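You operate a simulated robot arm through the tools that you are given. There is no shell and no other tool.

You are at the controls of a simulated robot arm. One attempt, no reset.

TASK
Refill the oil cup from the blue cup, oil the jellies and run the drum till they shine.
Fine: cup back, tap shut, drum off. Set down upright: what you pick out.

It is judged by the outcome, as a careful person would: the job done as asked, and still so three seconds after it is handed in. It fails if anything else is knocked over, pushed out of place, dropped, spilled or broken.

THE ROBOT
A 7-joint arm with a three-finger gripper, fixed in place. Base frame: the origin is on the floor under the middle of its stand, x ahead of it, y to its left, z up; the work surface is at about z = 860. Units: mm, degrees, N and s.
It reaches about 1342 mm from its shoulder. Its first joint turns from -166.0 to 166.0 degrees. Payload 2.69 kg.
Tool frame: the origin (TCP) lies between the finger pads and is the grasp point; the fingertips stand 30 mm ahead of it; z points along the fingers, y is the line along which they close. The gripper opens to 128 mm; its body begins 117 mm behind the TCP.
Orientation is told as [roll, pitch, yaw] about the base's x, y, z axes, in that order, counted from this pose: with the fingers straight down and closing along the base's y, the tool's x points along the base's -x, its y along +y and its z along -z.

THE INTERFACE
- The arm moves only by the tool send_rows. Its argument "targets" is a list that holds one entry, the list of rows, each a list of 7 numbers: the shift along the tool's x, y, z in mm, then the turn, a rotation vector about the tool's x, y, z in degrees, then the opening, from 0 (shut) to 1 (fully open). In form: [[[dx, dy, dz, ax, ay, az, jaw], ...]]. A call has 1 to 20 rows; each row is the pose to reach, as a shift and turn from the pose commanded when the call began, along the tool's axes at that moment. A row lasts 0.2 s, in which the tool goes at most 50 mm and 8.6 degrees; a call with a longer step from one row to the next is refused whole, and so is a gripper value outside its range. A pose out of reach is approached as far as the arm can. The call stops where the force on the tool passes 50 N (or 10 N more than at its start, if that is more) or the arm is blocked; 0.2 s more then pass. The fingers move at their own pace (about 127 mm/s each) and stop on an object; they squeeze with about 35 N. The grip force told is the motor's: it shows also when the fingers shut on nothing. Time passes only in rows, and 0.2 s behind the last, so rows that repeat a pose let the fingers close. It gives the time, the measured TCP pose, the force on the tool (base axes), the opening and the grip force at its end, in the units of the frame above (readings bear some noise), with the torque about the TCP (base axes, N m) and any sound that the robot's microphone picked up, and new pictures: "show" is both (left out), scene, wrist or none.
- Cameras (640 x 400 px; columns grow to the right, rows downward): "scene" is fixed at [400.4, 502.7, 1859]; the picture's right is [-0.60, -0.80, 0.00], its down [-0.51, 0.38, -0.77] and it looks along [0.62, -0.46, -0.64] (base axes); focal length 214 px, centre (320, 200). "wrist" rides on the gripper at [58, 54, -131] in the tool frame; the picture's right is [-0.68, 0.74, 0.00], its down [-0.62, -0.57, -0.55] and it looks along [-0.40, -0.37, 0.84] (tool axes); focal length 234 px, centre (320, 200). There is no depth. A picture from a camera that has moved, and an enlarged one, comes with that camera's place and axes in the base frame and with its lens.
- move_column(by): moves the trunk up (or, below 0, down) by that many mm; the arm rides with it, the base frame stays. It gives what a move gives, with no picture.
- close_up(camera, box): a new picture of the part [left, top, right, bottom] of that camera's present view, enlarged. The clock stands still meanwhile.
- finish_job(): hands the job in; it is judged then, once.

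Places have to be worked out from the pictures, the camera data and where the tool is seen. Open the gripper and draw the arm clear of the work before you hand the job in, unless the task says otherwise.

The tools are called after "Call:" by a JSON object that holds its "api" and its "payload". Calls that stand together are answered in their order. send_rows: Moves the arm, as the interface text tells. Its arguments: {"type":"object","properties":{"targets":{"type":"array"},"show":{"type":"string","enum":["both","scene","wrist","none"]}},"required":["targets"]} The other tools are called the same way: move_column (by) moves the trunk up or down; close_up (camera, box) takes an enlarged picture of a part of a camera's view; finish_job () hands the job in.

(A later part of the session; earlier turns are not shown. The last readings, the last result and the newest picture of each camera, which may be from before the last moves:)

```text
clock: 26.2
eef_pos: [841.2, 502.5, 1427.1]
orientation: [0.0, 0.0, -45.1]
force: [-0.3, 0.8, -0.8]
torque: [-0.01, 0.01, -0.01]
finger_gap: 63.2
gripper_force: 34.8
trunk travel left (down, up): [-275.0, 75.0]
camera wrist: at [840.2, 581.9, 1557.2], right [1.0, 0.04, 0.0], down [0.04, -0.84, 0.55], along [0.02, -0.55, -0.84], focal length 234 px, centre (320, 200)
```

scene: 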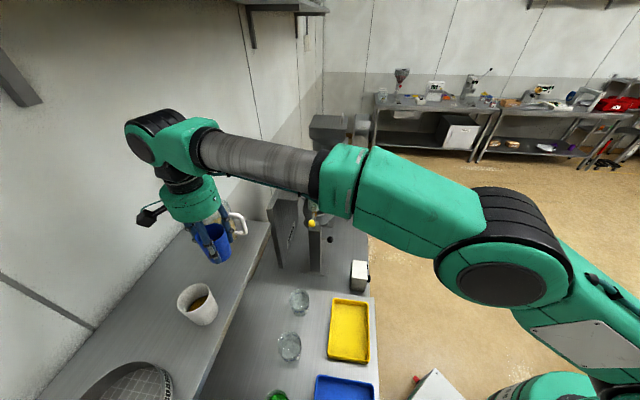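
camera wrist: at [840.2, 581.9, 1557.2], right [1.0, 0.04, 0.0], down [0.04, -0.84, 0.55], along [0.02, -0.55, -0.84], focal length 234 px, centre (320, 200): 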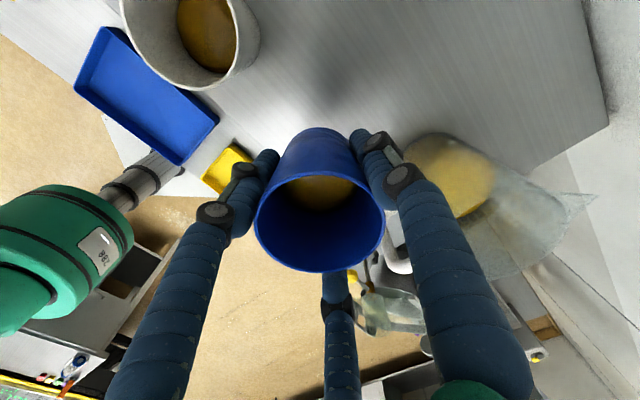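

The cup came up cleanly. I carry it away from the shelf first, then along the bench, to a spot in front of and above the oil cup, keeping it upright and moving gently.

Call:
{"api": "send_rows", "payload": {"targets": [[[0, -10, 0, 0, 0, 0, 0.3], [0, -30, 0, 0, 0, 0, 0.3], [0, -55, 0, 0, 0, 0, 0.3], [0, -80, 0, 0, 0, 0, 0.3], [0, -105, 0, 0, 0, 0, 0.3], [0, -130, 0, 0, 0, 0, 0.3], [-10, -150, 0, 0, 0, 0, 0.3], [-35, -165, 0, 0, 0, 0, 0.3], [-68, -178, 0, 0, 0, 0, 0.3], [-101, -188, 0, 0, 0, 0, 0.3], [-134, -198, 0, 0, 0, 0, 0.3], [-167, -208, 0, 0, 0, 0, 0.3], [-200, -218, 0, 0, 0, 0, 0.3], [-233, -228, 0, 0, 0, 0, 0.3], [-266, -238, 0, 0, 0, 0, 0.3], [-300, -246, 0, 0, 0, 0, 0.3], [-335, -251, 0, 0, 0, 0, 0.3], [-366, -251, 0, 0, 0, 0, 0.3], [-386, -251, 0, 0, 0, 0, 0.3], [-396, -251, 0, 0, 0, 0, 0.3]]]}}

```text
clock: 30.4
eef_pos: [945.6, 43.9, 1427.1]
orientation: [-0.1, 0.0, -44.9]
force: [0.3, -0.3, -1.1]
torque: [0.02, -0.01, 0.01]
finger_gap: 63.2
gripper_force: 34.5
trunk travel left (down, up): [-275.0, 75.0]
camera wrist: at [943.1, 124.3, 1557.6], right [1.0, 0.04, 0.0], down [0.04, -0.84, 0.55], along [0.02, -0.55, -0.84], focal length 234 px, centre (320, 200)
```

scene: 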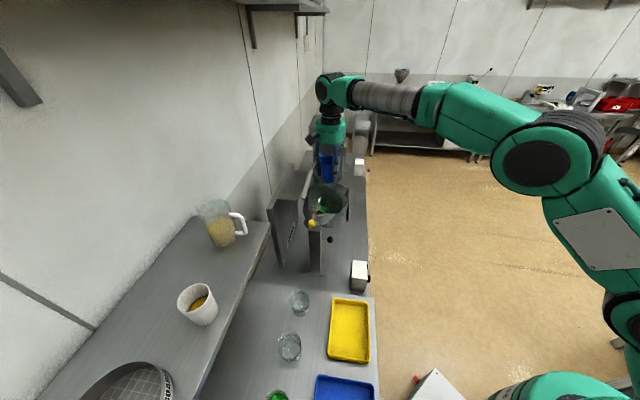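
wrist: 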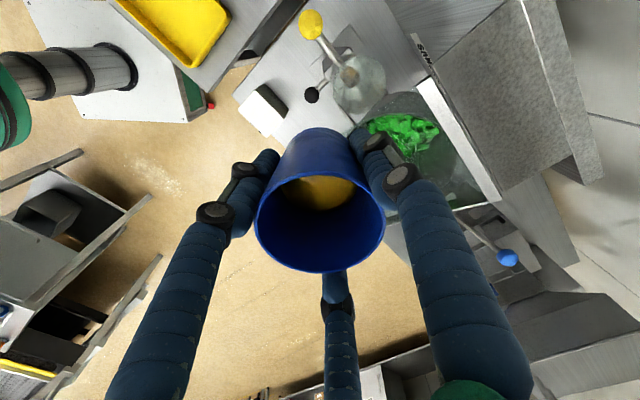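

The oil cup is visible above the blue cup in the wrist view. I zoom in to fix its position.

Call:
{"api": "close_up", "payload": {"camera": "wrist", "box": [280, 0, 440, 140]}}

Call:
{"api": "close_up", "payload": {"camera": "scene", "box": [285, 130, 365, 260]}}

```text
2.86 times, centred on (360, 70) of wrist
camera zoom: at [943.1, 124.3, 1557.6], right [1.0, 0.04, 0.0], down [0.04, -0.84, 0.55], along [0.02, -0.55, -0.84], focal length 669 px, centre (206, 571)
```

zoom: 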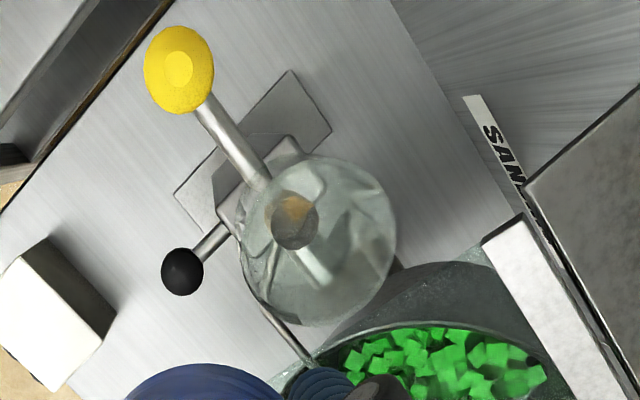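

```text
3.08 times, centred on (325, 195) of scene
camera zoom: at [400.4, 502.7, 1859.0], right [-0.6, -0.8, 0.0], down [-0.51, 0.38, -0.77], along [0.62, -0.46, -0.64], focal length 660 px, centre (305, 215)
```

zoom: 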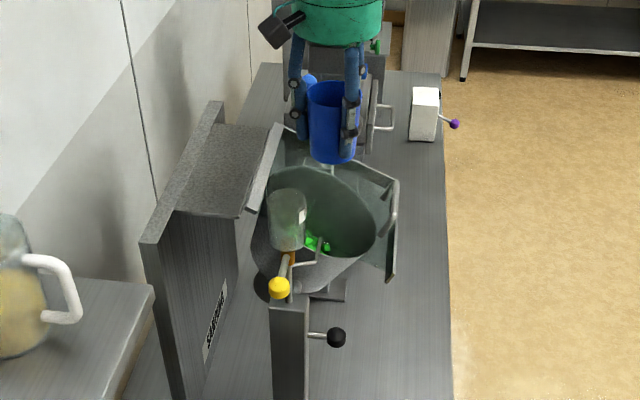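

The oil cup's axis comes out near (985, 95) with its rim at z≈1296. I move the blue cup over to the wall side of it and tilt 40°, which is not yet enough to pour, so I can check the alignment.

Call:
{"api": "send_rows", "payload": {"targets": [[[2, 15, 0, -3, 0, 0, 0.3], [4, 32, 0, -8, 0, 0, 0.3], [6, 50, 0, -14, 0, 0, 0.3], [8, 68, 0, -20, 0, 0, 0.3], [8, 86, 0, -26, 0, 0, 0.3], [8, 100, 0, -32, 0, 0, 0.3], [8, 110, 10, -37, 0, 0, 0.3], [8, 113, 25, -40, 0, 0, 0.3], [8, 113, 40, -40, 0, 0, 0.3], [8, 113, 47, -40, 0, 0, 0.3], [8, 113, 47, -40, 0, 0, 0.3]]]}}

```text
clock: 32.8
eef_pos: [1020.1, 130.5, 1378.7]
orientation: [40.0, 0.0, -45.0]
force: [0.4, -0.2, -1.6]
torque: [0.0, 0.0, 0.01]
finger_gap: 63.1
gripper_force: 35.0
trunk travel left (down, up): [-275.0, 75.0]
camera wrist: at [949.1, 141.8, 1514.0], right [0.88, -0.08, 0.47], down [-0.12, -0.99, 0.06], along [0.46, -0.11, -0.88], focal length 234 px, centre (320, 200)
```

scene: 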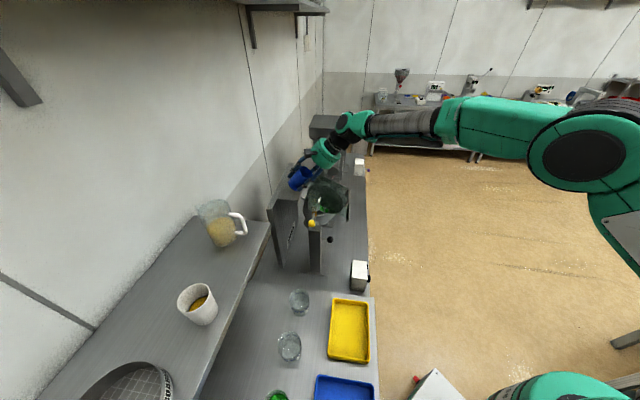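
wrist: 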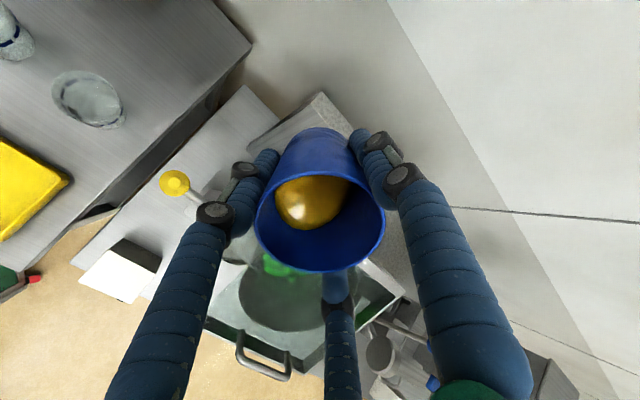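

The oil shifts inside the tilted cup but does not reach the lip. I check the relation of the lip to the oil cup in close-ups.

Call:
{"api": "close_up", "payload": {"camera": "scene", "box": [275, 130, 365, 240]}}

Call:
{"api": "close_up", "payload": {"camera": "wrist", "box": [200, 110, 440, 300]}}

```text
3.64 times, centred on (320, 185) of scene
camera zoom: at [400.4, 502.7, 1859.0], right [-0.6, -0.8, 0.0], down [-0.51, 0.38, -0.77], along [0.62, -0.46, -0.64], focal length 780 px, centre (320, 254)
```

zoom: 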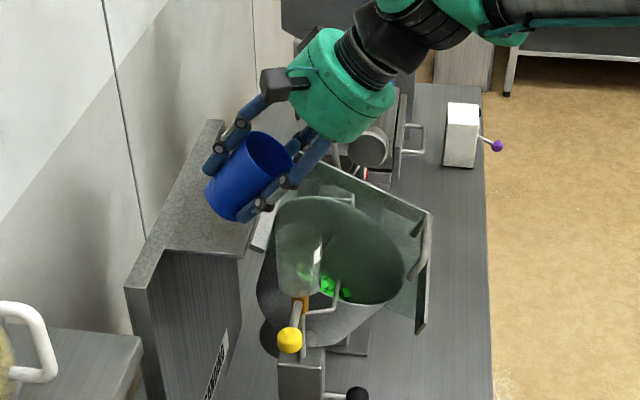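

```text
2.11 times, centred on (320, 205) of wrist
camera zoom: at [949.1, 141.8, 1514.0], right [0.88, -0.08, 0.47], down [-0.12, -0.99, 0.06], along [0.46, -0.11, -0.88], focal length 493 px, centre (320, 190)
```

zoom: 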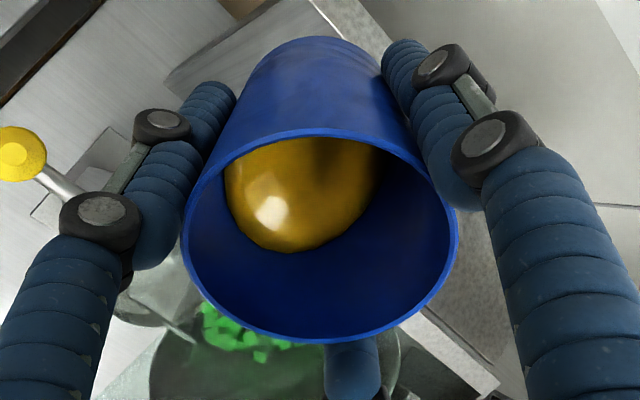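

The lip is in line with the oil cup. I lower the tilted cup so its lip comes to about 20 mm above the oil cup's rim.

Call:
{"api": "send_rows", "payload": {"targets": [[[0, -10, 13, 0, 0, 0, 0.3], [0, -21, 27, 0, 0, 0, 0.3], [0, -31, 40, 0, 0, 0, 0.3], [0, -37, 47, 0, 0, 0, 0.3], [0, -37, 47, 0, 0, 0, 0.3]]]}}

Call:
{"api": "close_up", "payload": {"camera": "scene", "box": [285, 150, 345, 230]}}

Call:
{"api": "close_up", "payload": {"camera": "wrist", "box": [200, 150, 360, 290]}}

```text
clock: 34.0
eef_pos: [1021.2, 132.2, 1319.8]
orientation: [40.0, -0.1, -45.0]
force: [-0.4, -0.6, -1.1]
torque: [0.01, -0.02, 0.01]
finger_gap: 63.1
gripper_force: 35.1
trunk travel left (down, up): [-275.0, 75.0]
camera wrist: at [950.2, 143.1, 1454.3], right [0.88, -0.08, 0.47], down [-0.12, -0.99, 0.06], along [0.46, -0.11, -0.88], focal length 234 px, centre (320, 200)
```

scene: 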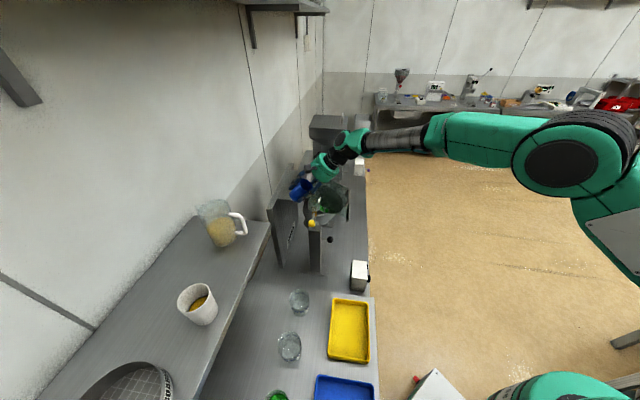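
wrist: 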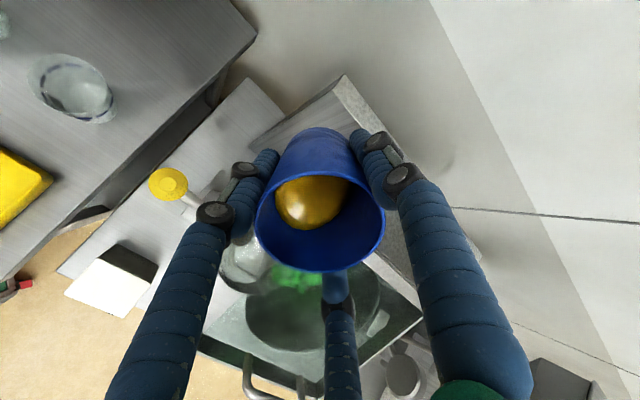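

```text
5.00 times, centred on (315, 190) of scene
camera zoom: at [400.4, 502.7, 1859.0], right [-0.6, -0.8, 0.0], down [-0.51, 0.38, -0.77], along [0.62, -0.46, -0.64], focal length 1072 px, centre (345, 250)
```

zoom: 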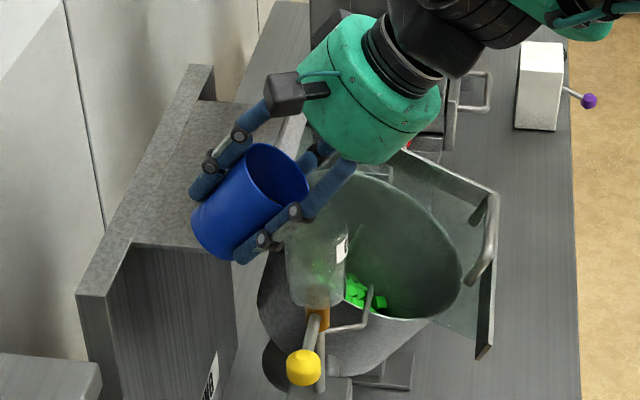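

```text
2.86 times, centred on (280, 220) of wrist
camera zoom: at [950.2, 143.1, 1454.3], right [0.88, -0.08, 0.47], down [-0.12, -0.99, 0.06], along [0.46, -0.11, -0.88], focal length 669 px, centre (434, 143)
```

zoom: 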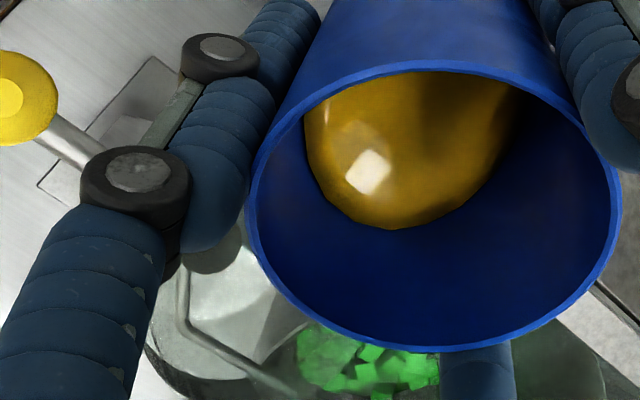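

The lip sits about 7 mm to the wall side of the oil cup's centre and 20 mm above its rim. I now tilt slowly about the lip to 50° and watch.

Call:
{"api": "send_rows", "payload": {"targets": [[[0, 1, -1.5, -2, 0, 0, 0.3], [0, 2, -3, -4, 0, 0, 0.3], [0, 3, -4.2, -6, 0, 0, 0.3], [0, 4, -5.4, -8, 0, 0, 0.3], [0, 4.7, -6.5, -10, 0, 0, 0.3], [0, 4.7, -6.5, -10, 0, 0, 0.3]]]}}

Call:
{"api": "close_up", "payload": {"camera": "wrist", "box": [200, 110, 400, 290]}}

Call:
{"api": "close_up", "payload": {"camera": "scene", "box": [285, 150, 345, 230]}}

```text
clock: 35.4
eef_pos: [1020.0, 130.8, 1327.9]
orientation: [50.0, 0.0, -44.9]
force: [0.1, -0.1, -1.6]
torque: [-0.02, -0.02, 0.01]
finger_gap: 63.2
gripper_force: 34.4
trunk travel left (down, up): [-275.0, 75.0]
camera wrist: at [933.6, 126.1, 1453.0], right [0.81, -0.14, 0.56], down [-0.12, -0.99, -0.08], along [0.57, 0.0, -0.82], focal length 234 px, centre (320, 200)
```

scene: 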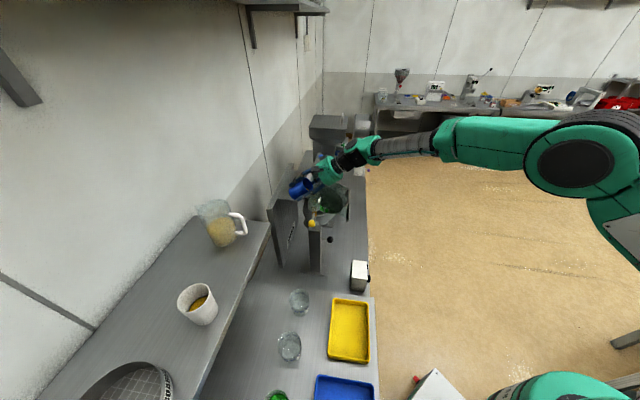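
wrist: 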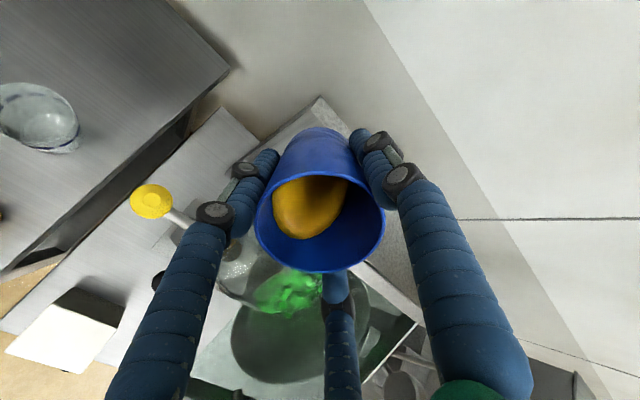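

```text
2.22 times, centred on (300, 200) of wrist
camera zoom: at [933.6, 126.1, 1453.0], right [0.81, -0.14, 0.56], down [-0.12, -0.99, -0.08], along [0.57, 0.0, -0.82], focal length 520 px, centre (364, 200)
```

zoom: 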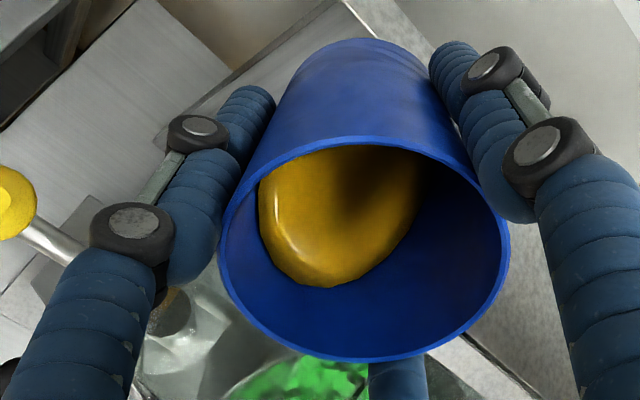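

```text
5.00 times, centred on (315, 190) of scene
camera zoom: at [400.4, 502.7, 1859.0], right [-0.6, -0.8, 0.0], down [-0.51, 0.38, -0.77], along [0.62, -0.46, -0.64], focal length 1072 px, centre (345, 250)
```

zoom: 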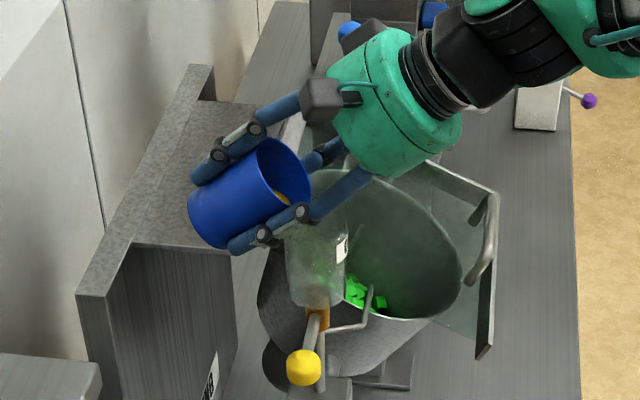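

The oil is nearing the lip on the oil-cup side. I continue the slow tilt to 57° and pause to see if a stream starts.

Call:
{"api": "send_rows", "payload": {"targets": [[[0, 0.9, -1.2, -1.75, 0, 0, 0.3], [0, 1.7, -2.3, -3.5, 0, 0, 0.3], [0, 2.6, -3.4, -5.25, 0, 0, 0.3], [0, 3.4, -4.5, -7, 0, 0, 0.3], [0, 3.4, -4.5, -7, 0, 0, 0.3]]]}}

Call:
{"api": "close_up", "payload": {"camera": "wrist", "box": [200, 110, 400, 290]}}

Call:
{"api": "close_up", "payload": {"camera": "scene", "box": [285, 150, 345, 230]}}

```text
clock: 36.6
eef_pos: [1018.9, 130.8, 1333.9]
orientation: [57.0, 0.0, -45.0]
force: [-0.5, 0.2, -0.9]
torque: [0.02, 0.01, -0.01]
finger_gap: 62.9
gripper_force: 35.0
trunk travel left (down, up): [-275.0, 75.0]
camera wrist: at [922.3, 114.7, 1449.6], right [0.76, -0.19, 0.62], down [-0.11, -0.98, -0.18], along [0.64, 0.07, -0.77], focal length 234 px, centre (320, 200)
```

scene: 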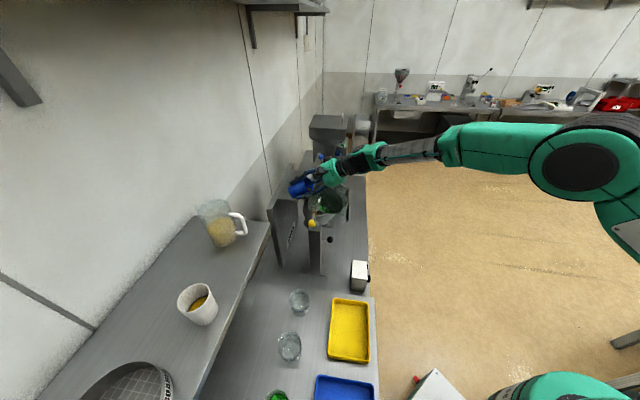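
wrist: 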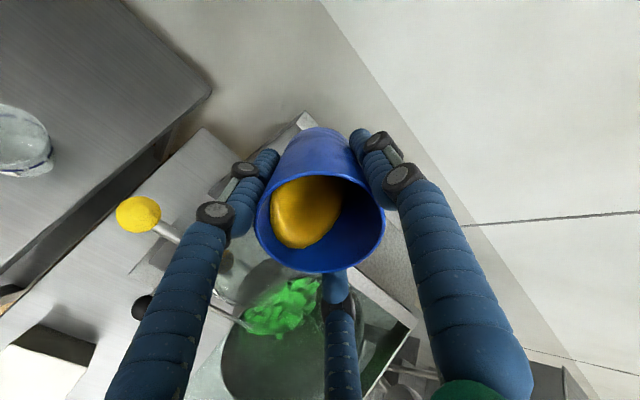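

```text
2.22 times, centred on (300, 200) of wrist
camera zoom: at [922.3, 114.7, 1449.6], right [0.76, -0.19, 0.62], down [-0.11, -0.98, -0.18], along [0.64, 0.07, -0.77], focal length 520 px, centre (364, 200)
```

zoom: 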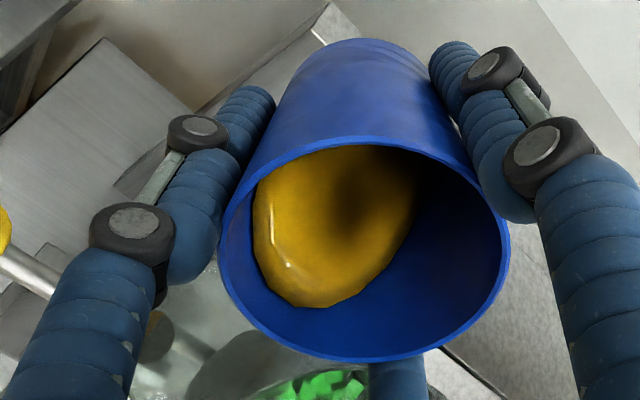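

```text
5.00 times, centred on (315, 190) of scene
camera zoom: at [400.4, 502.7, 1859.0], right [-0.6, -0.8, 0.0], down [-0.51, 0.38, -0.77], along [0.62, -0.46, -0.64], focal length 1072 px, centre (345, 250)
```

zoom: 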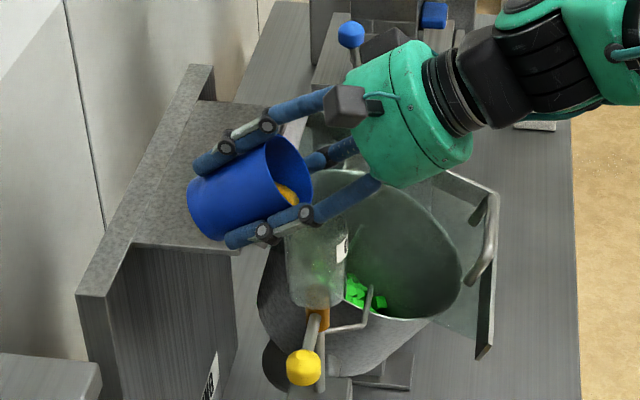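

The oil is close to the lip but not over it yet. I tilt to 62°.

Call:
{"api": "send_rows", "payload": {"targets": [[[0, 0.6, -0.8, -1.25, 0, 0, 0.3], [0, 1.2, -1.6, -2.5, 0, 0, 0.3], [0, 1.9, -2.4, -3.75, 0, 0, 0.3], [0, 2.5, -3.2, -5, 0, 0, 0.3], [0, 2.5, -3.2, -5, 0, 0, 0.3]]]}}

Call:
{"api": "close_up", "payload": {"camera": "wrist", "box": [200, 110, 400, 290]}}

Call:
{"api": "close_up", "payload": {"camera": "scene", "box": [285, 150, 345, 230]}}

```text
clock: 37.8
eef_pos: [1018.3, 129.4, 1337.4]
orientation: [62.0, 0.0, -45.0]
force: [0.0, 0.0, -1.4]
torque: [0.0, 0.04, 0.01]
finger_gap: 63.0
gripper_force: 34.8
trunk travel left (down, up): [-275.0, 75.0]
camera wrist: at [914.6, 107.1, 1445.9], right [0.72, -0.23, 0.65], down [-0.09, -0.97, -0.24], along [0.68, 0.11, -0.72], focal length 234 px, centre (320, 200)
```

scene: 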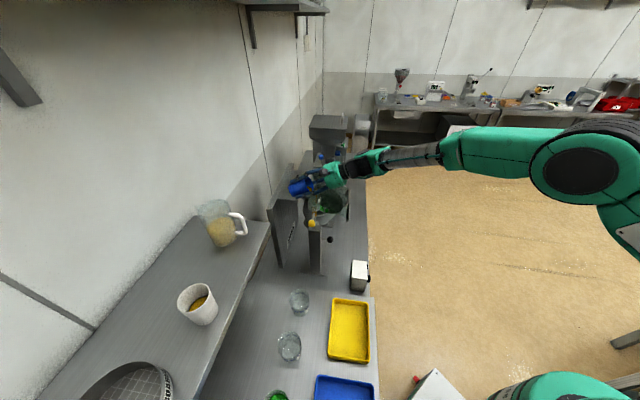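
wrist: 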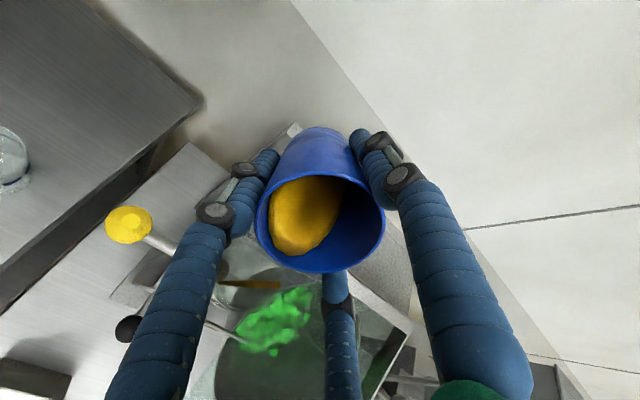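

```text
2.22 times, centred on (300, 200) of wrist
camera zoom: at [914.6, 107.1, 1445.9], right [0.72, -0.23, 0.65], down [-0.09, -0.97, -0.24], along [0.68, 0.11, -0.72], focal length 520 px, centre (364, 200)
```

zoom: 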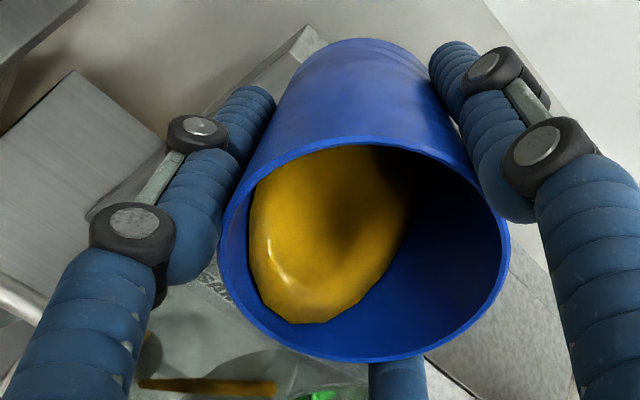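

```text
5.00 times, centred on (315, 190) of scene
camera zoom: at [400.4, 502.7, 1859.0], right [-0.6, -0.8, 0.0], down [-0.51, 0.38, -0.77], along [0.62, -0.46, -0.64], focal length 1072 px, centre (345, 250)
```

zoom: 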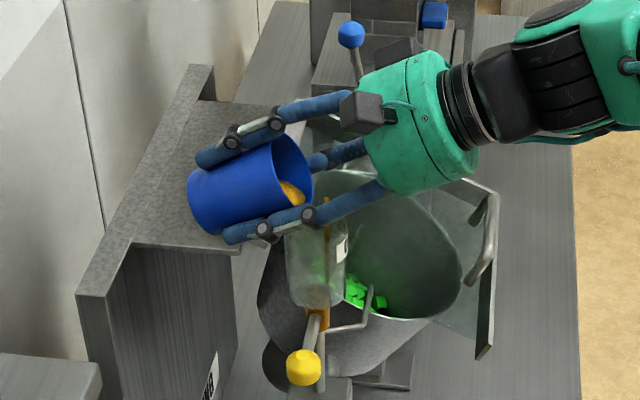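

A thin oil stream is now falling inside the oil cup, a little to the robot side of its centre. I shift 5 mm toward the wall and hold, letting it flow.

Call:
{"api": "send_rows", "payload": {"targets": [[[0, 1.2, 2.2, 0, 0, 0, 0.3], [0, 2.3, 4.4, 0, 0, 0, 0.3], [0, 2.3, 4.4, 0, 0, 0, 0.3]]]}}

Call:
{"api": "close_up", "payload": {"camera": "wrist", "box": [200, 110, 400, 290]}}

Call:
{"api": "close_up", "payload": {"camera": "scene", "box": [295, 170, 335, 220]}}

```text
clock: 38.6
eef_pos: [1021.9, 133.2, 1336.9]
orientation: [62.0, -0.1, -44.9]
force: [-0.1, -0.5, -1.4]
torque: [0.01, -0.02, 0.02]
finger_gap: 63.4
gripper_force: 34.5
trunk travel left (down, up): [-275.0, 75.0]
camera wrist: at [918.1, 110.7, 1445.9], right [0.72, -0.23, 0.65], down [-0.09, -0.97, -0.24], along [0.68, 0.11, -0.72], focal length 234 px, centre (320, 200)
```

scene: 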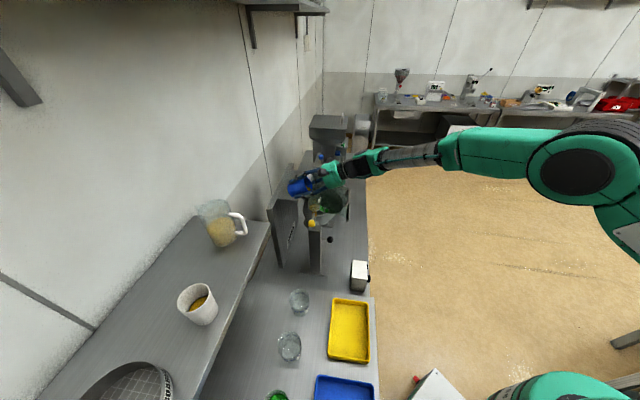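
wrist: 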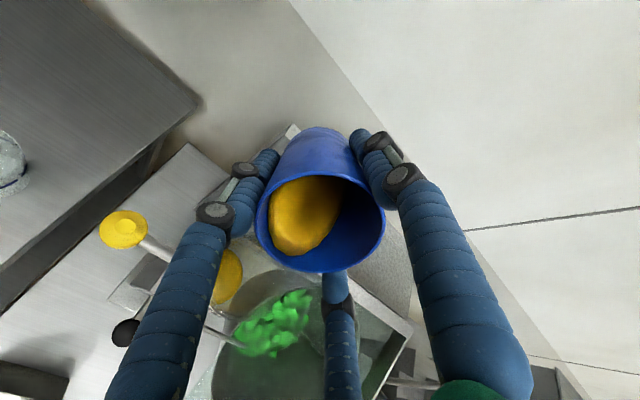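

```text
2.22 times, centred on (300, 200) of wrist
camera zoom: at [918.1, 110.7, 1445.9], right [0.72, -0.23, 0.65], down [-0.09, -0.97, -0.24], along [0.68, 0.11, -0.72], focal length 520 px, centre (364, 200)
```

zoom: 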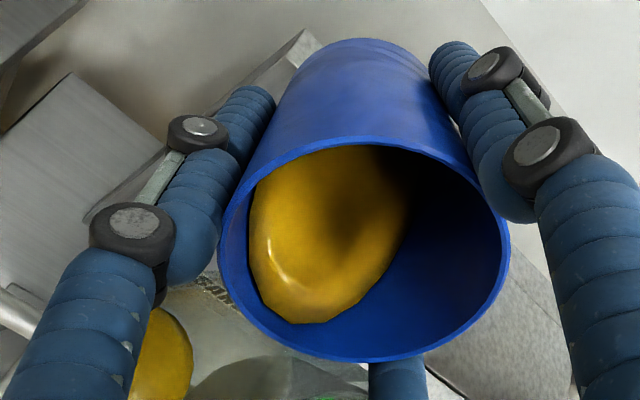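

```text
8.00 times, centred on (315, 195) of scene
camera zoom: at [400.4, 502.7, 1859.0], right [-0.6, -0.8, 0.0], down [-0.51, 0.38, -0.77], along [0.62, -0.46, -0.64], focal length 1716 px, centre (360, 240)
```

zoom: 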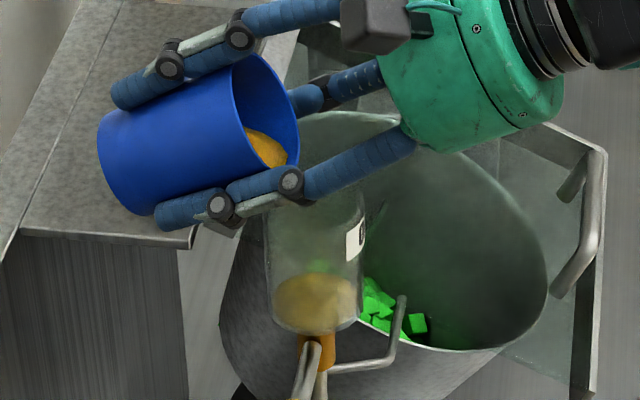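

Oil now lies in the bottom of the oil cup and the flow has stopped at this tilt. I keep tilting in small steps, to 68°.

Call:
{"api": "send_rows", "payload": {"targets": [[[0, 0.75, -1, -1.5, 0, 0, 0.3], [0, 1.5, -1.9, -3, 0, 0, 0.3], [0, 2.2, -2.9, -4.5, 0, 0, 0.3], [0, 2.95, -3.8, -6, 0, 0, 0.3], [0, 2.95, -3.8, -6, 0, 0, 0.3]]]}}

Call:
{"api": "close_up", "payload": {"camera": "wrist", "box": [200, 110, 400, 290]}}

Call:
{"api": "close_up", "payload": {"camera": "scene", "box": [295, 170, 335, 220]}}

```text
clock: 39.8
eef_pos: [1019.4, 132.3, 1342.2]
orientation: [68.0, 0.1, -44.9]
force: [0.3, -0.4, -1.3]
torque: [-0.02, -0.02, 0.03]
finger_gap: 63.2
gripper_force: 35.0
trunk travel left (down, up): [-275.0, 75.0]
camera wrist: at [908.8, 101.3, 1440.4], right [0.67, -0.28, 0.68], down [-0.07, -0.94, -0.32], along [0.74, 0.16, -0.66], focal length 234 px, centre (320, 200)
```

scene: 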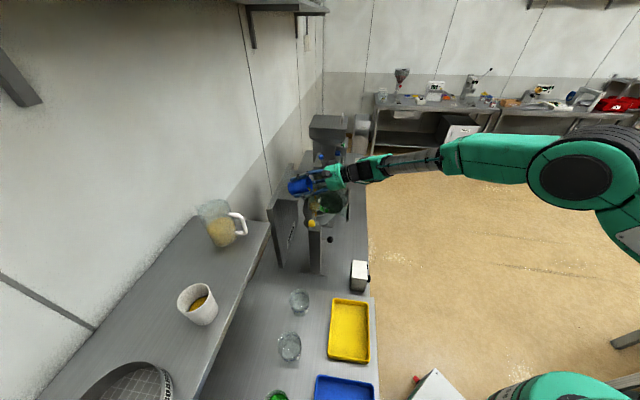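
wrist: 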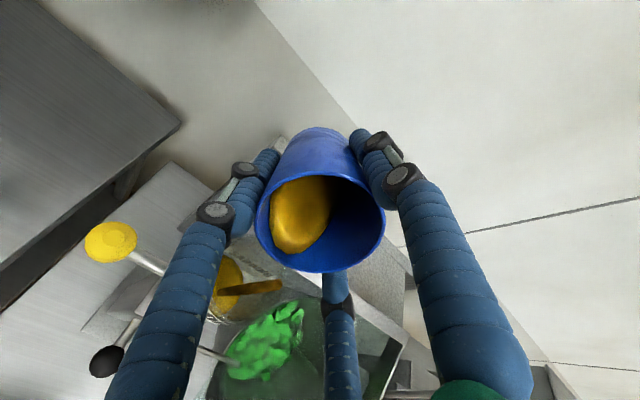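

```text
2.22 times, centred on (300, 200) of wrist
camera zoom: at [908.8, 101.3, 1440.4], right [0.67, -0.28, 0.68], down [-0.07, -0.94, -0.32], along [0.74, 0.16, -0.66], focal length 520 px, centre (364, 200)
```

zoom: 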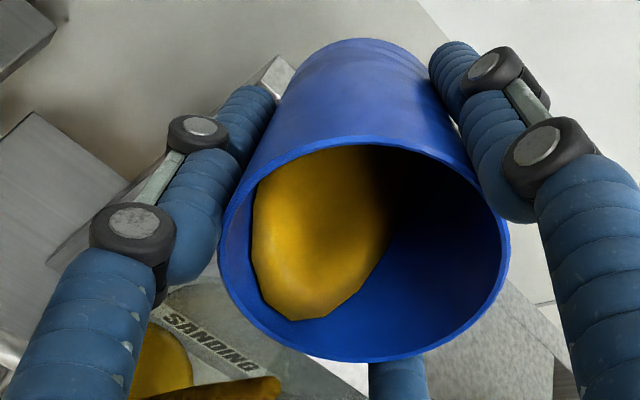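

```text
8.00 times, centred on (315, 195) of scene
camera zoom: at [400.4, 502.7, 1859.0], right [-0.6, -0.8, 0.0], down [-0.51, 0.38, -0.77], along [0.62, -0.46, -0.64], focal length 1716 px, centre (360, 240)
```

zoom: 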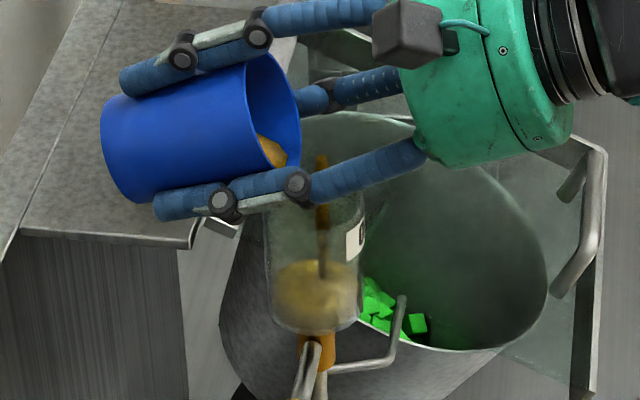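

The stream lands well inside the oil cup. I go on to 74° in the same way.

Call:
{"api": "send_rows", "payload": {"targets": [[[0, 0, 0, 0, 0, 0, 0.3], [0, 0.7, -1, -1.5, 0, 0, 0.3], [0, 1.4, -1.9, -3, 0, 0, 0.3], [0, 2.1, -2.9, -4.5, 0, 0, 0.3], [0, 2.86, -3.85, -6, 0, 0, 0.3], [0, 2.86, -3.85, -6, 0, 0, 0.3]]], "show": "none"}}

Call:
{"api": "close_up", "payload": {"camera": "wrist", "box": [200, 110, 400, 290]}}

Call:
{"api": "close_up", "payload": {"camera": "scene", "box": [295, 170, 335, 220]}}

```text
clock: 41.2
eef_pos: [1020.2, 130.4, 1346.0]
orientation: [73.9, 0.0, -45.0]
force: [0.6, 0.1, -1.5]
torque: [-0.04, 0.0, -0.02]
finger_gap: 63.1
gripper_force: 34.9
trunk travel left (down, up): [-275.0, 75.0]
```

```text
2.22 times, centred on (300, 200) of wrist
camera zoom: at [900.1, 92.8, 1433.3], right [0.62, -0.33, 0.71], down [-0.05, -0.92, -0.39], along [0.78, 0.21, -0.59], focal length 520 px, centre (364, 200)
```

zoom: 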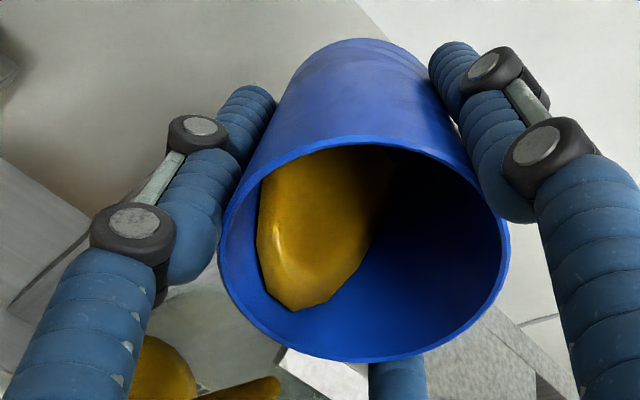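

```text
8.00 times, centred on (315, 195) of scene
camera zoom: at [400.4, 502.7, 1859.0], right [-0.6, -0.8, 0.0], down [-0.51, 0.38, -0.77], along [0.62, -0.46, -0.64], focal length 1716 px, centre (360, 240)
```

zoom: 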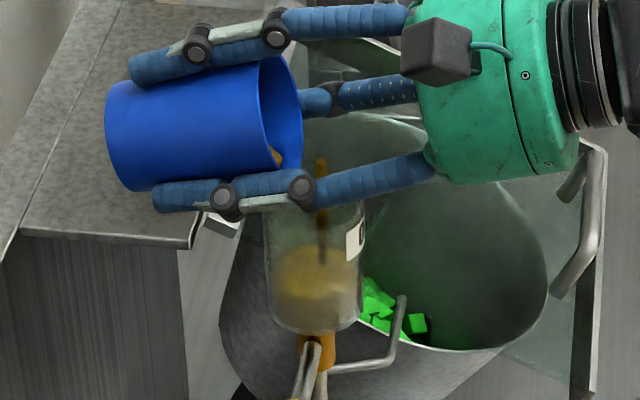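

The oil cup is about half full and the stream still falls inside it. I go on to 80° in small steps.

Call:
{"api": "send_rows", "payload": {"targets": [[[0, 0, 0, 0, 0, 0, 0.3], [0, 0.8, -1, -1.5, 0, 0, 0.3], [0, 1.6, -1.9, -3, 0, 0, 0.3], [0, 2.4, -2.9, -4.5, 0, 0, 0.3], [0, 3.1, -3.8, -6, 0, 0, 0.3], [0, 3.1, -3.8, -6, 0, 0, 0.3]]], "show": "none"}}

Call:
{"api": "close_up", "payload": {"camera": "wrist", "box": [200, 110, 400, 290]}}

Call:
{"api": "close_up", "payload": {"camera": "scene", "box": [295, 170, 335, 220]}}

```text
clock: 42.6
eef_pos: [1016.2, 128.3, 1350.4]
orientation: [80.1, 0.0, -44.9]
force: [0.0, 0.3, -1.6]
torque: [-0.01, 0.03, -0.01]
finger_gap: 63.1
gripper_force: 34.8
trunk travel left (down, up): [-275.0, 75.0]
```

```text
2.22 times, centred on (300, 200) of wrist
camera zoom: at [892.2, 84.5, 1425.6], right [0.57, -0.39, 0.73], down [-0.02, -0.89, -0.46], along [0.82, 0.25, -0.51], focal length 520 px, centre (364, 200)
```

zoom: 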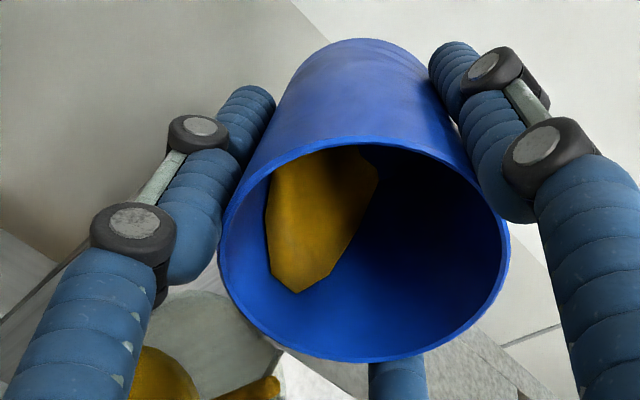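

```text
8.00 times, centred on (315, 195) of scene
camera zoom: at [400.4, 502.7, 1859.0], right [-0.6, -0.8, 0.0], down [-0.51, 0.38, -0.77], along [0.62, -0.46, -0.64], focal length 1716 px, centre (360, 240)
```

zoom: 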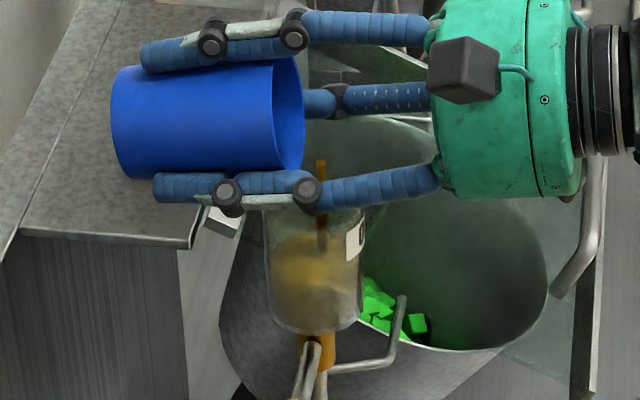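

About 60% full, and little is left in the blue cup. I go on to 86°.

Call:
{"api": "send_rows", "payload": {"targets": [[[0, 0, 0, 0, 0, 0, 0.3], [0, 0.7, -0.9, -1.5, 0, 0, 0.3], [0, 1.4, -1.9, -3, 0, 0, 0.3], [0, 2.2, -2.8, -4.5, 0, 0, 0.3], [0, 2.9, -3.76, -6, 0, 0, 0.3], [0, 2.9, -3.76, -6, 0, 0, 0.3], [0, 2.9, -3.76, -6, 0, 0, 0.3]]], "show": "none"}}

Call:
{"api": "close_up", "payload": {"camera": "wrist", "box": [200, 110, 400, 290]}}

Call:
{"api": "close_up", "payload": {"camera": "scene", "box": [295, 170, 335, 220]}}

```text
clock: 44.2
eef_pos: [1014.3, 125.8, 1354.6]
orientation: [86.0, 0.0, -45.0]
force: [0.1, 0.8, -0.7]
torque: [-0.02, 0.01, 0.04]
finger_gap: 62.8
gripper_force: 35.1
trunk travel left (down, up): [-275.0, 75.0]
```

```text
2.22 times, centred on (300, 200) of wrist
camera zoom: at [884.4, 77.4, 1415.8], right [0.52, -0.44, 0.73], down [0.02, -0.85, -0.53], along [0.86, 0.29, -0.43], focal length 520 px, centre (364, 200)
```

zoom: 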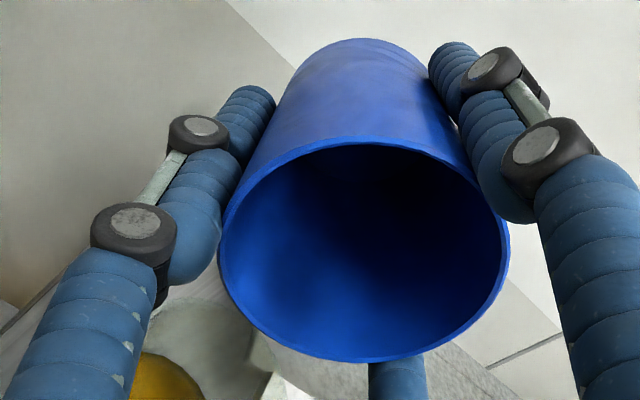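

```text
8.00 times, centred on (315, 195) of scene
camera zoom: at [400.4, 502.7, 1859.0], right [-0.6, -0.8, 0.0], down [-0.51, 0.38, -0.77], along [0.62, -0.46, -0.64], focal length 1716 px, centre (360, 240)
```

zoom: 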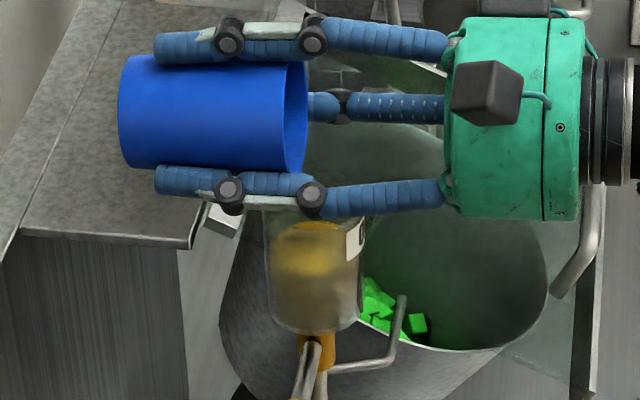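

The blue cup has emptied completely and the oil cup stands at about 70%, with no spill seen. I raise the cup over the oil cup and turn it upright again.

Call:
{"api": "send_rows", "payload": {"targets": [[[0, 0, 0, 0, 0, 0, 0.3], [0, 0, 0, 0, 0, 0, 0.3], [0, 15, 0, 0, 0, 0, 0.3], [0, 35, 0, 4, 0, 0, 0.3], [0, 50, 0, 12, 0, 0, 0.3], [0, 60, 0, 20, 0, 0, 0.3], [0, 65, 0, 28, 0, 0, 0.3], [0, 65, 0, 36, 0, 0, 0.3], [0, 65, 0, 44, 0, 0, 0.3], [0, 65, 0, 52, 0, 0, 0.3], [0, 65, 0, 60, 0, 0, 0.3], [0, 65, 0, 68, 0, 0, 0.3], [0, 65, 0, 76, 0, 0, 0.3], [0, 65, 0, 82, 0, 0, 0.3], [0, 65, 0, 86, 0, 0, 0.3], [0, 65, 0, 86, 0, 0, 0.3]]]}}

Call:
{"api": "close_up", "payload": {"camera": "scene", "box": [275, 150, 365, 240]}}

```text
clock: 47.6
eef_pos: [1016.8, 129.4, 1419.6]
orientation: [-0.1, 0.1, -45.0]
force: [0.5, 0.0, -0.8]
torque: [-0.01, 0.02, 0.01]
finger_gap: 62.9
gripper_force: 35.2
trunk travel left (down, up): [-275.0, 75.0]
camera wrist: at [1015.5, 208.6, 1549.0], right [1.0, 0.04, 0.0], down [0.04, -0.83, 0.55], along [0.02, -0.55, -0.84], focal length 234 px, centre (320, 200)
```

scene: 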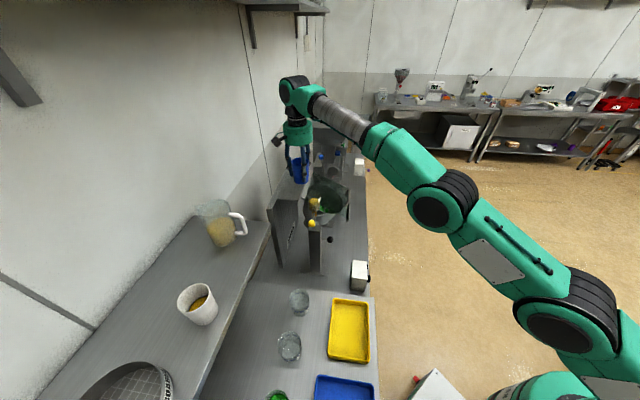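
wrist: 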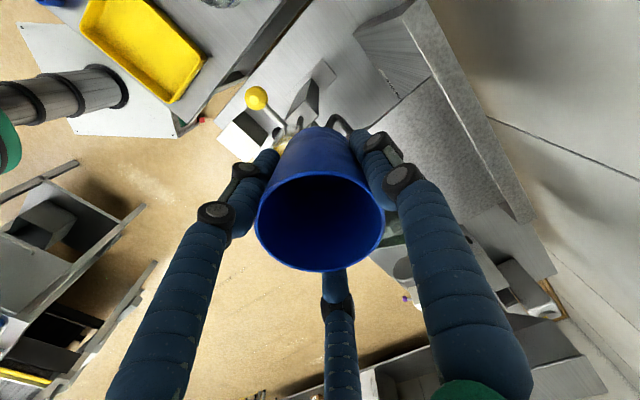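

```text
4.44 times, centred on (320, 195) of scene
camera zoom: at [400.4, 502.7, 1859.0], right [-0.6, -0.8, 0.0], down [-0.51, 0.38, -0.77], along [0.62, -0.46, -0.64], focal length 953 px, centre (320, 222)
```

zoom: 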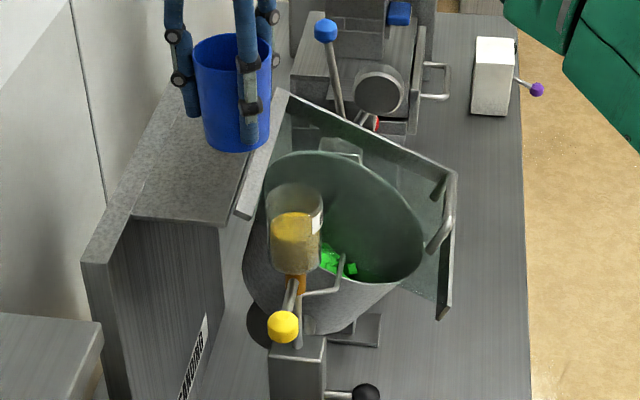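

The blue cup is upright again and the oil cup is well filled. I carry the cup back along the bench and then over its old place on the shelf.

Call:
{"api": "send_rows", "payload": {"targets": [[[15, -5, -3, 0, 0, 0, 0.3], [45, -15, -7, 0, 0, 0, 0.3], [85, -20, -10, 0, 0, 0, 0.3], [125, -20, -10, 0, 0, 0, 0.3], [165, -20, -10, 0, 0, 0, 0.3], [205, -20, -10, 0, 0, 0, 0.3], [245, -20, -10, 0, 0, 0, 0.3], [285, -20, -10, 0, 0, 0, 0.3], [325, -20, -10, 0, 0, 0, 0.3], [360, -20, -10, 0, 0, 0, 0.3], [380, -15, -10, 0, 0, 0, 0.3], [386.6, 0, -10, 0, 0, 0, 0.3], [386.6, 30, -10, 0, 0, 0, 0.3], [386.6, 65, -10, 0, 0, 0, 0.3], [386.6, 100, -10, 0, 0, 0, 0.3], [386.6, 125, -10, 0, 0, 0, 0.3], [386.6, 140, -10, 0, 0, 0, 0.3], [386.6, 140, -10, 0, 0, 0, 0.3]]]}}

```text
clock: 51.4
eef_pos: [842.8, 501.6, 1428.5]
orientation: [0.0, 0.1, -45.0]
force: [-0.4, 0.0, -1.4]
torque: [0.03, 0.02, 0.0]
finger_gap: 62.9
gripper_force: 35.1
trunk travel left (down, up): [-275.0, 75.0]
camera wrist: at [840.2, 580.7, 1559.1], right [1.0, 0.04, 0.0], down [0.04, -0.84, 0.55], along [0.02, -0.55, -0.84], focal length 234 px, centre (320, 200)
```

scene: 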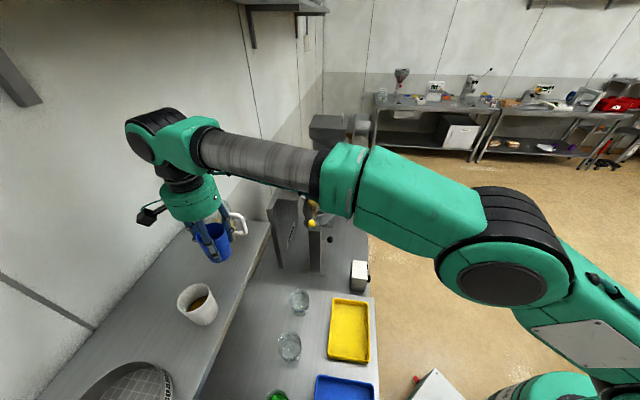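
wrist: 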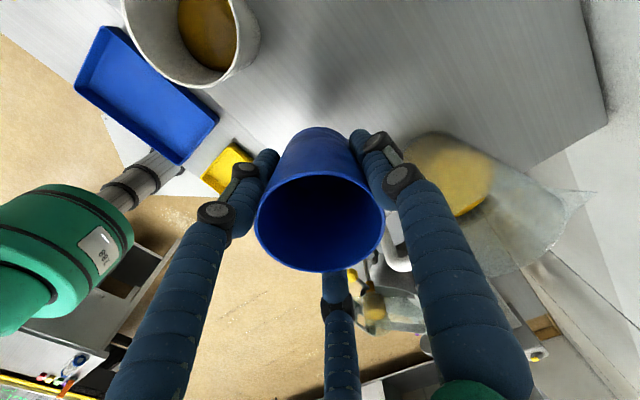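

The cup is back over its spot; comparing camera poses, the original height is 81.5 mm lower. I lower it gently.

Call:
{"api": "send_rows", "payload": {"targets": [[[0.7, 0.7, 20, 0, 0, 0, 0.3], [0.7, 0.7, 40, 0, 0, 0, 0.3], [0.7, 0.7, 58, 0, 0, 0, 0.3], [0.7, 0.7, 70, 0, 0, 0, 0.3], [0.7, 0.7, 76, 0, 0, 0, 0.3], [0.7, 0.7, 79, 0, 0, 0, 0.3], [0.7, 0.7, 81, 0, 0, 0, 0.3], [0.7, 0.7, 81, 0, 0, 0, 0.3]]]}}

```text
clock: 53.2
eef_pos: [844.1, 502.6, 1346.8]
orientation: [0.0, 0.0, -45.0]
force: [-0.1, -0.3, -0.3]
torque: [0.05, -0.01, 0.01]
finger_gap: 63.0
gripper_force: 34.8
trunk travel left (down, up): [-275.0, 75.0]
camera wrist: at [841.2, 582.0, 1478.0], right [1.0, 0.04, 0.0], down [0.04, -0.84, 0.55], along [0.02, -0.55, -0.84], focal length 234 px, centre (320, 200)
```

scene: 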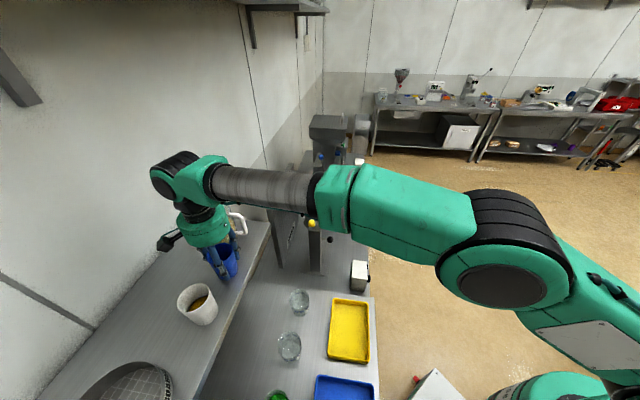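
wrist: 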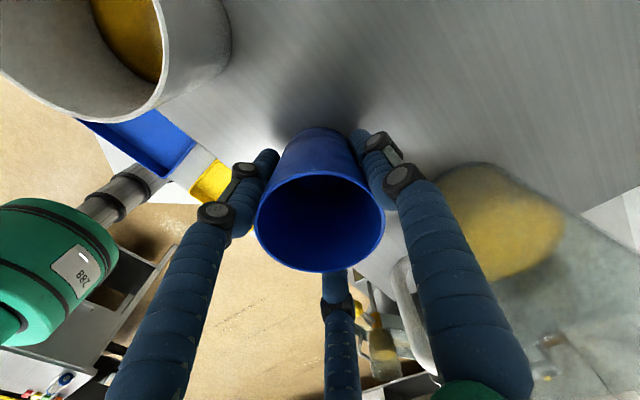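

The camera height is within 0.4 mm of where I grasped the cup. I lower 1 mm more and open the fingers.

Call:
{"api": "send_rows", "payload": {"targets": [[[0, 0, 0.6, 0, 0, 0, 0.3], [0, 0, 0.6, 0, 0, 0, 0.55], [0, 0, 0.6, 0, 0, 0, 0.7], [0, 0, 0.6, 0, 0, 0, 0.8], [0, 0, 0.6, 0, 0, 0, 0.8], [0, 0, 0.6, 0, 0, 0, 0.8]]]}}

```text
clock: 54.6
eef_pos: [842.9, 502.6, 1346.4]
orientation: [0.0, 0.1, -44.9]
force: [0.3, -0.7, 0.8]
torque: [0.03, 0.0, 0.03]
finger_gap: 102.5
gripper_force: 0.1
trunk travel left (down, up): [-275.0, 75.0]
camera wrist: at [840.9, 581.9, 1477.4], right [1.0, 0.04, 0.0], down [0.04, -0.84, 0.55], along [0.02, -0.55, -0.84], focal length 234 px, centre (320, 200)
```

scene: 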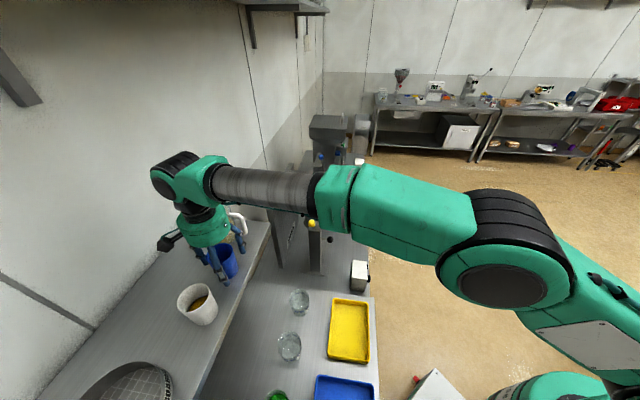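
wrist: 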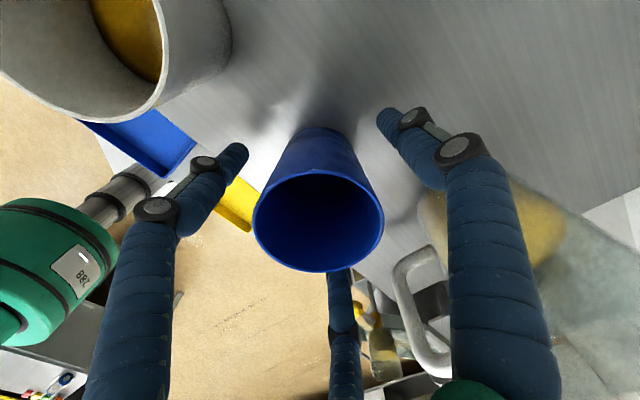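

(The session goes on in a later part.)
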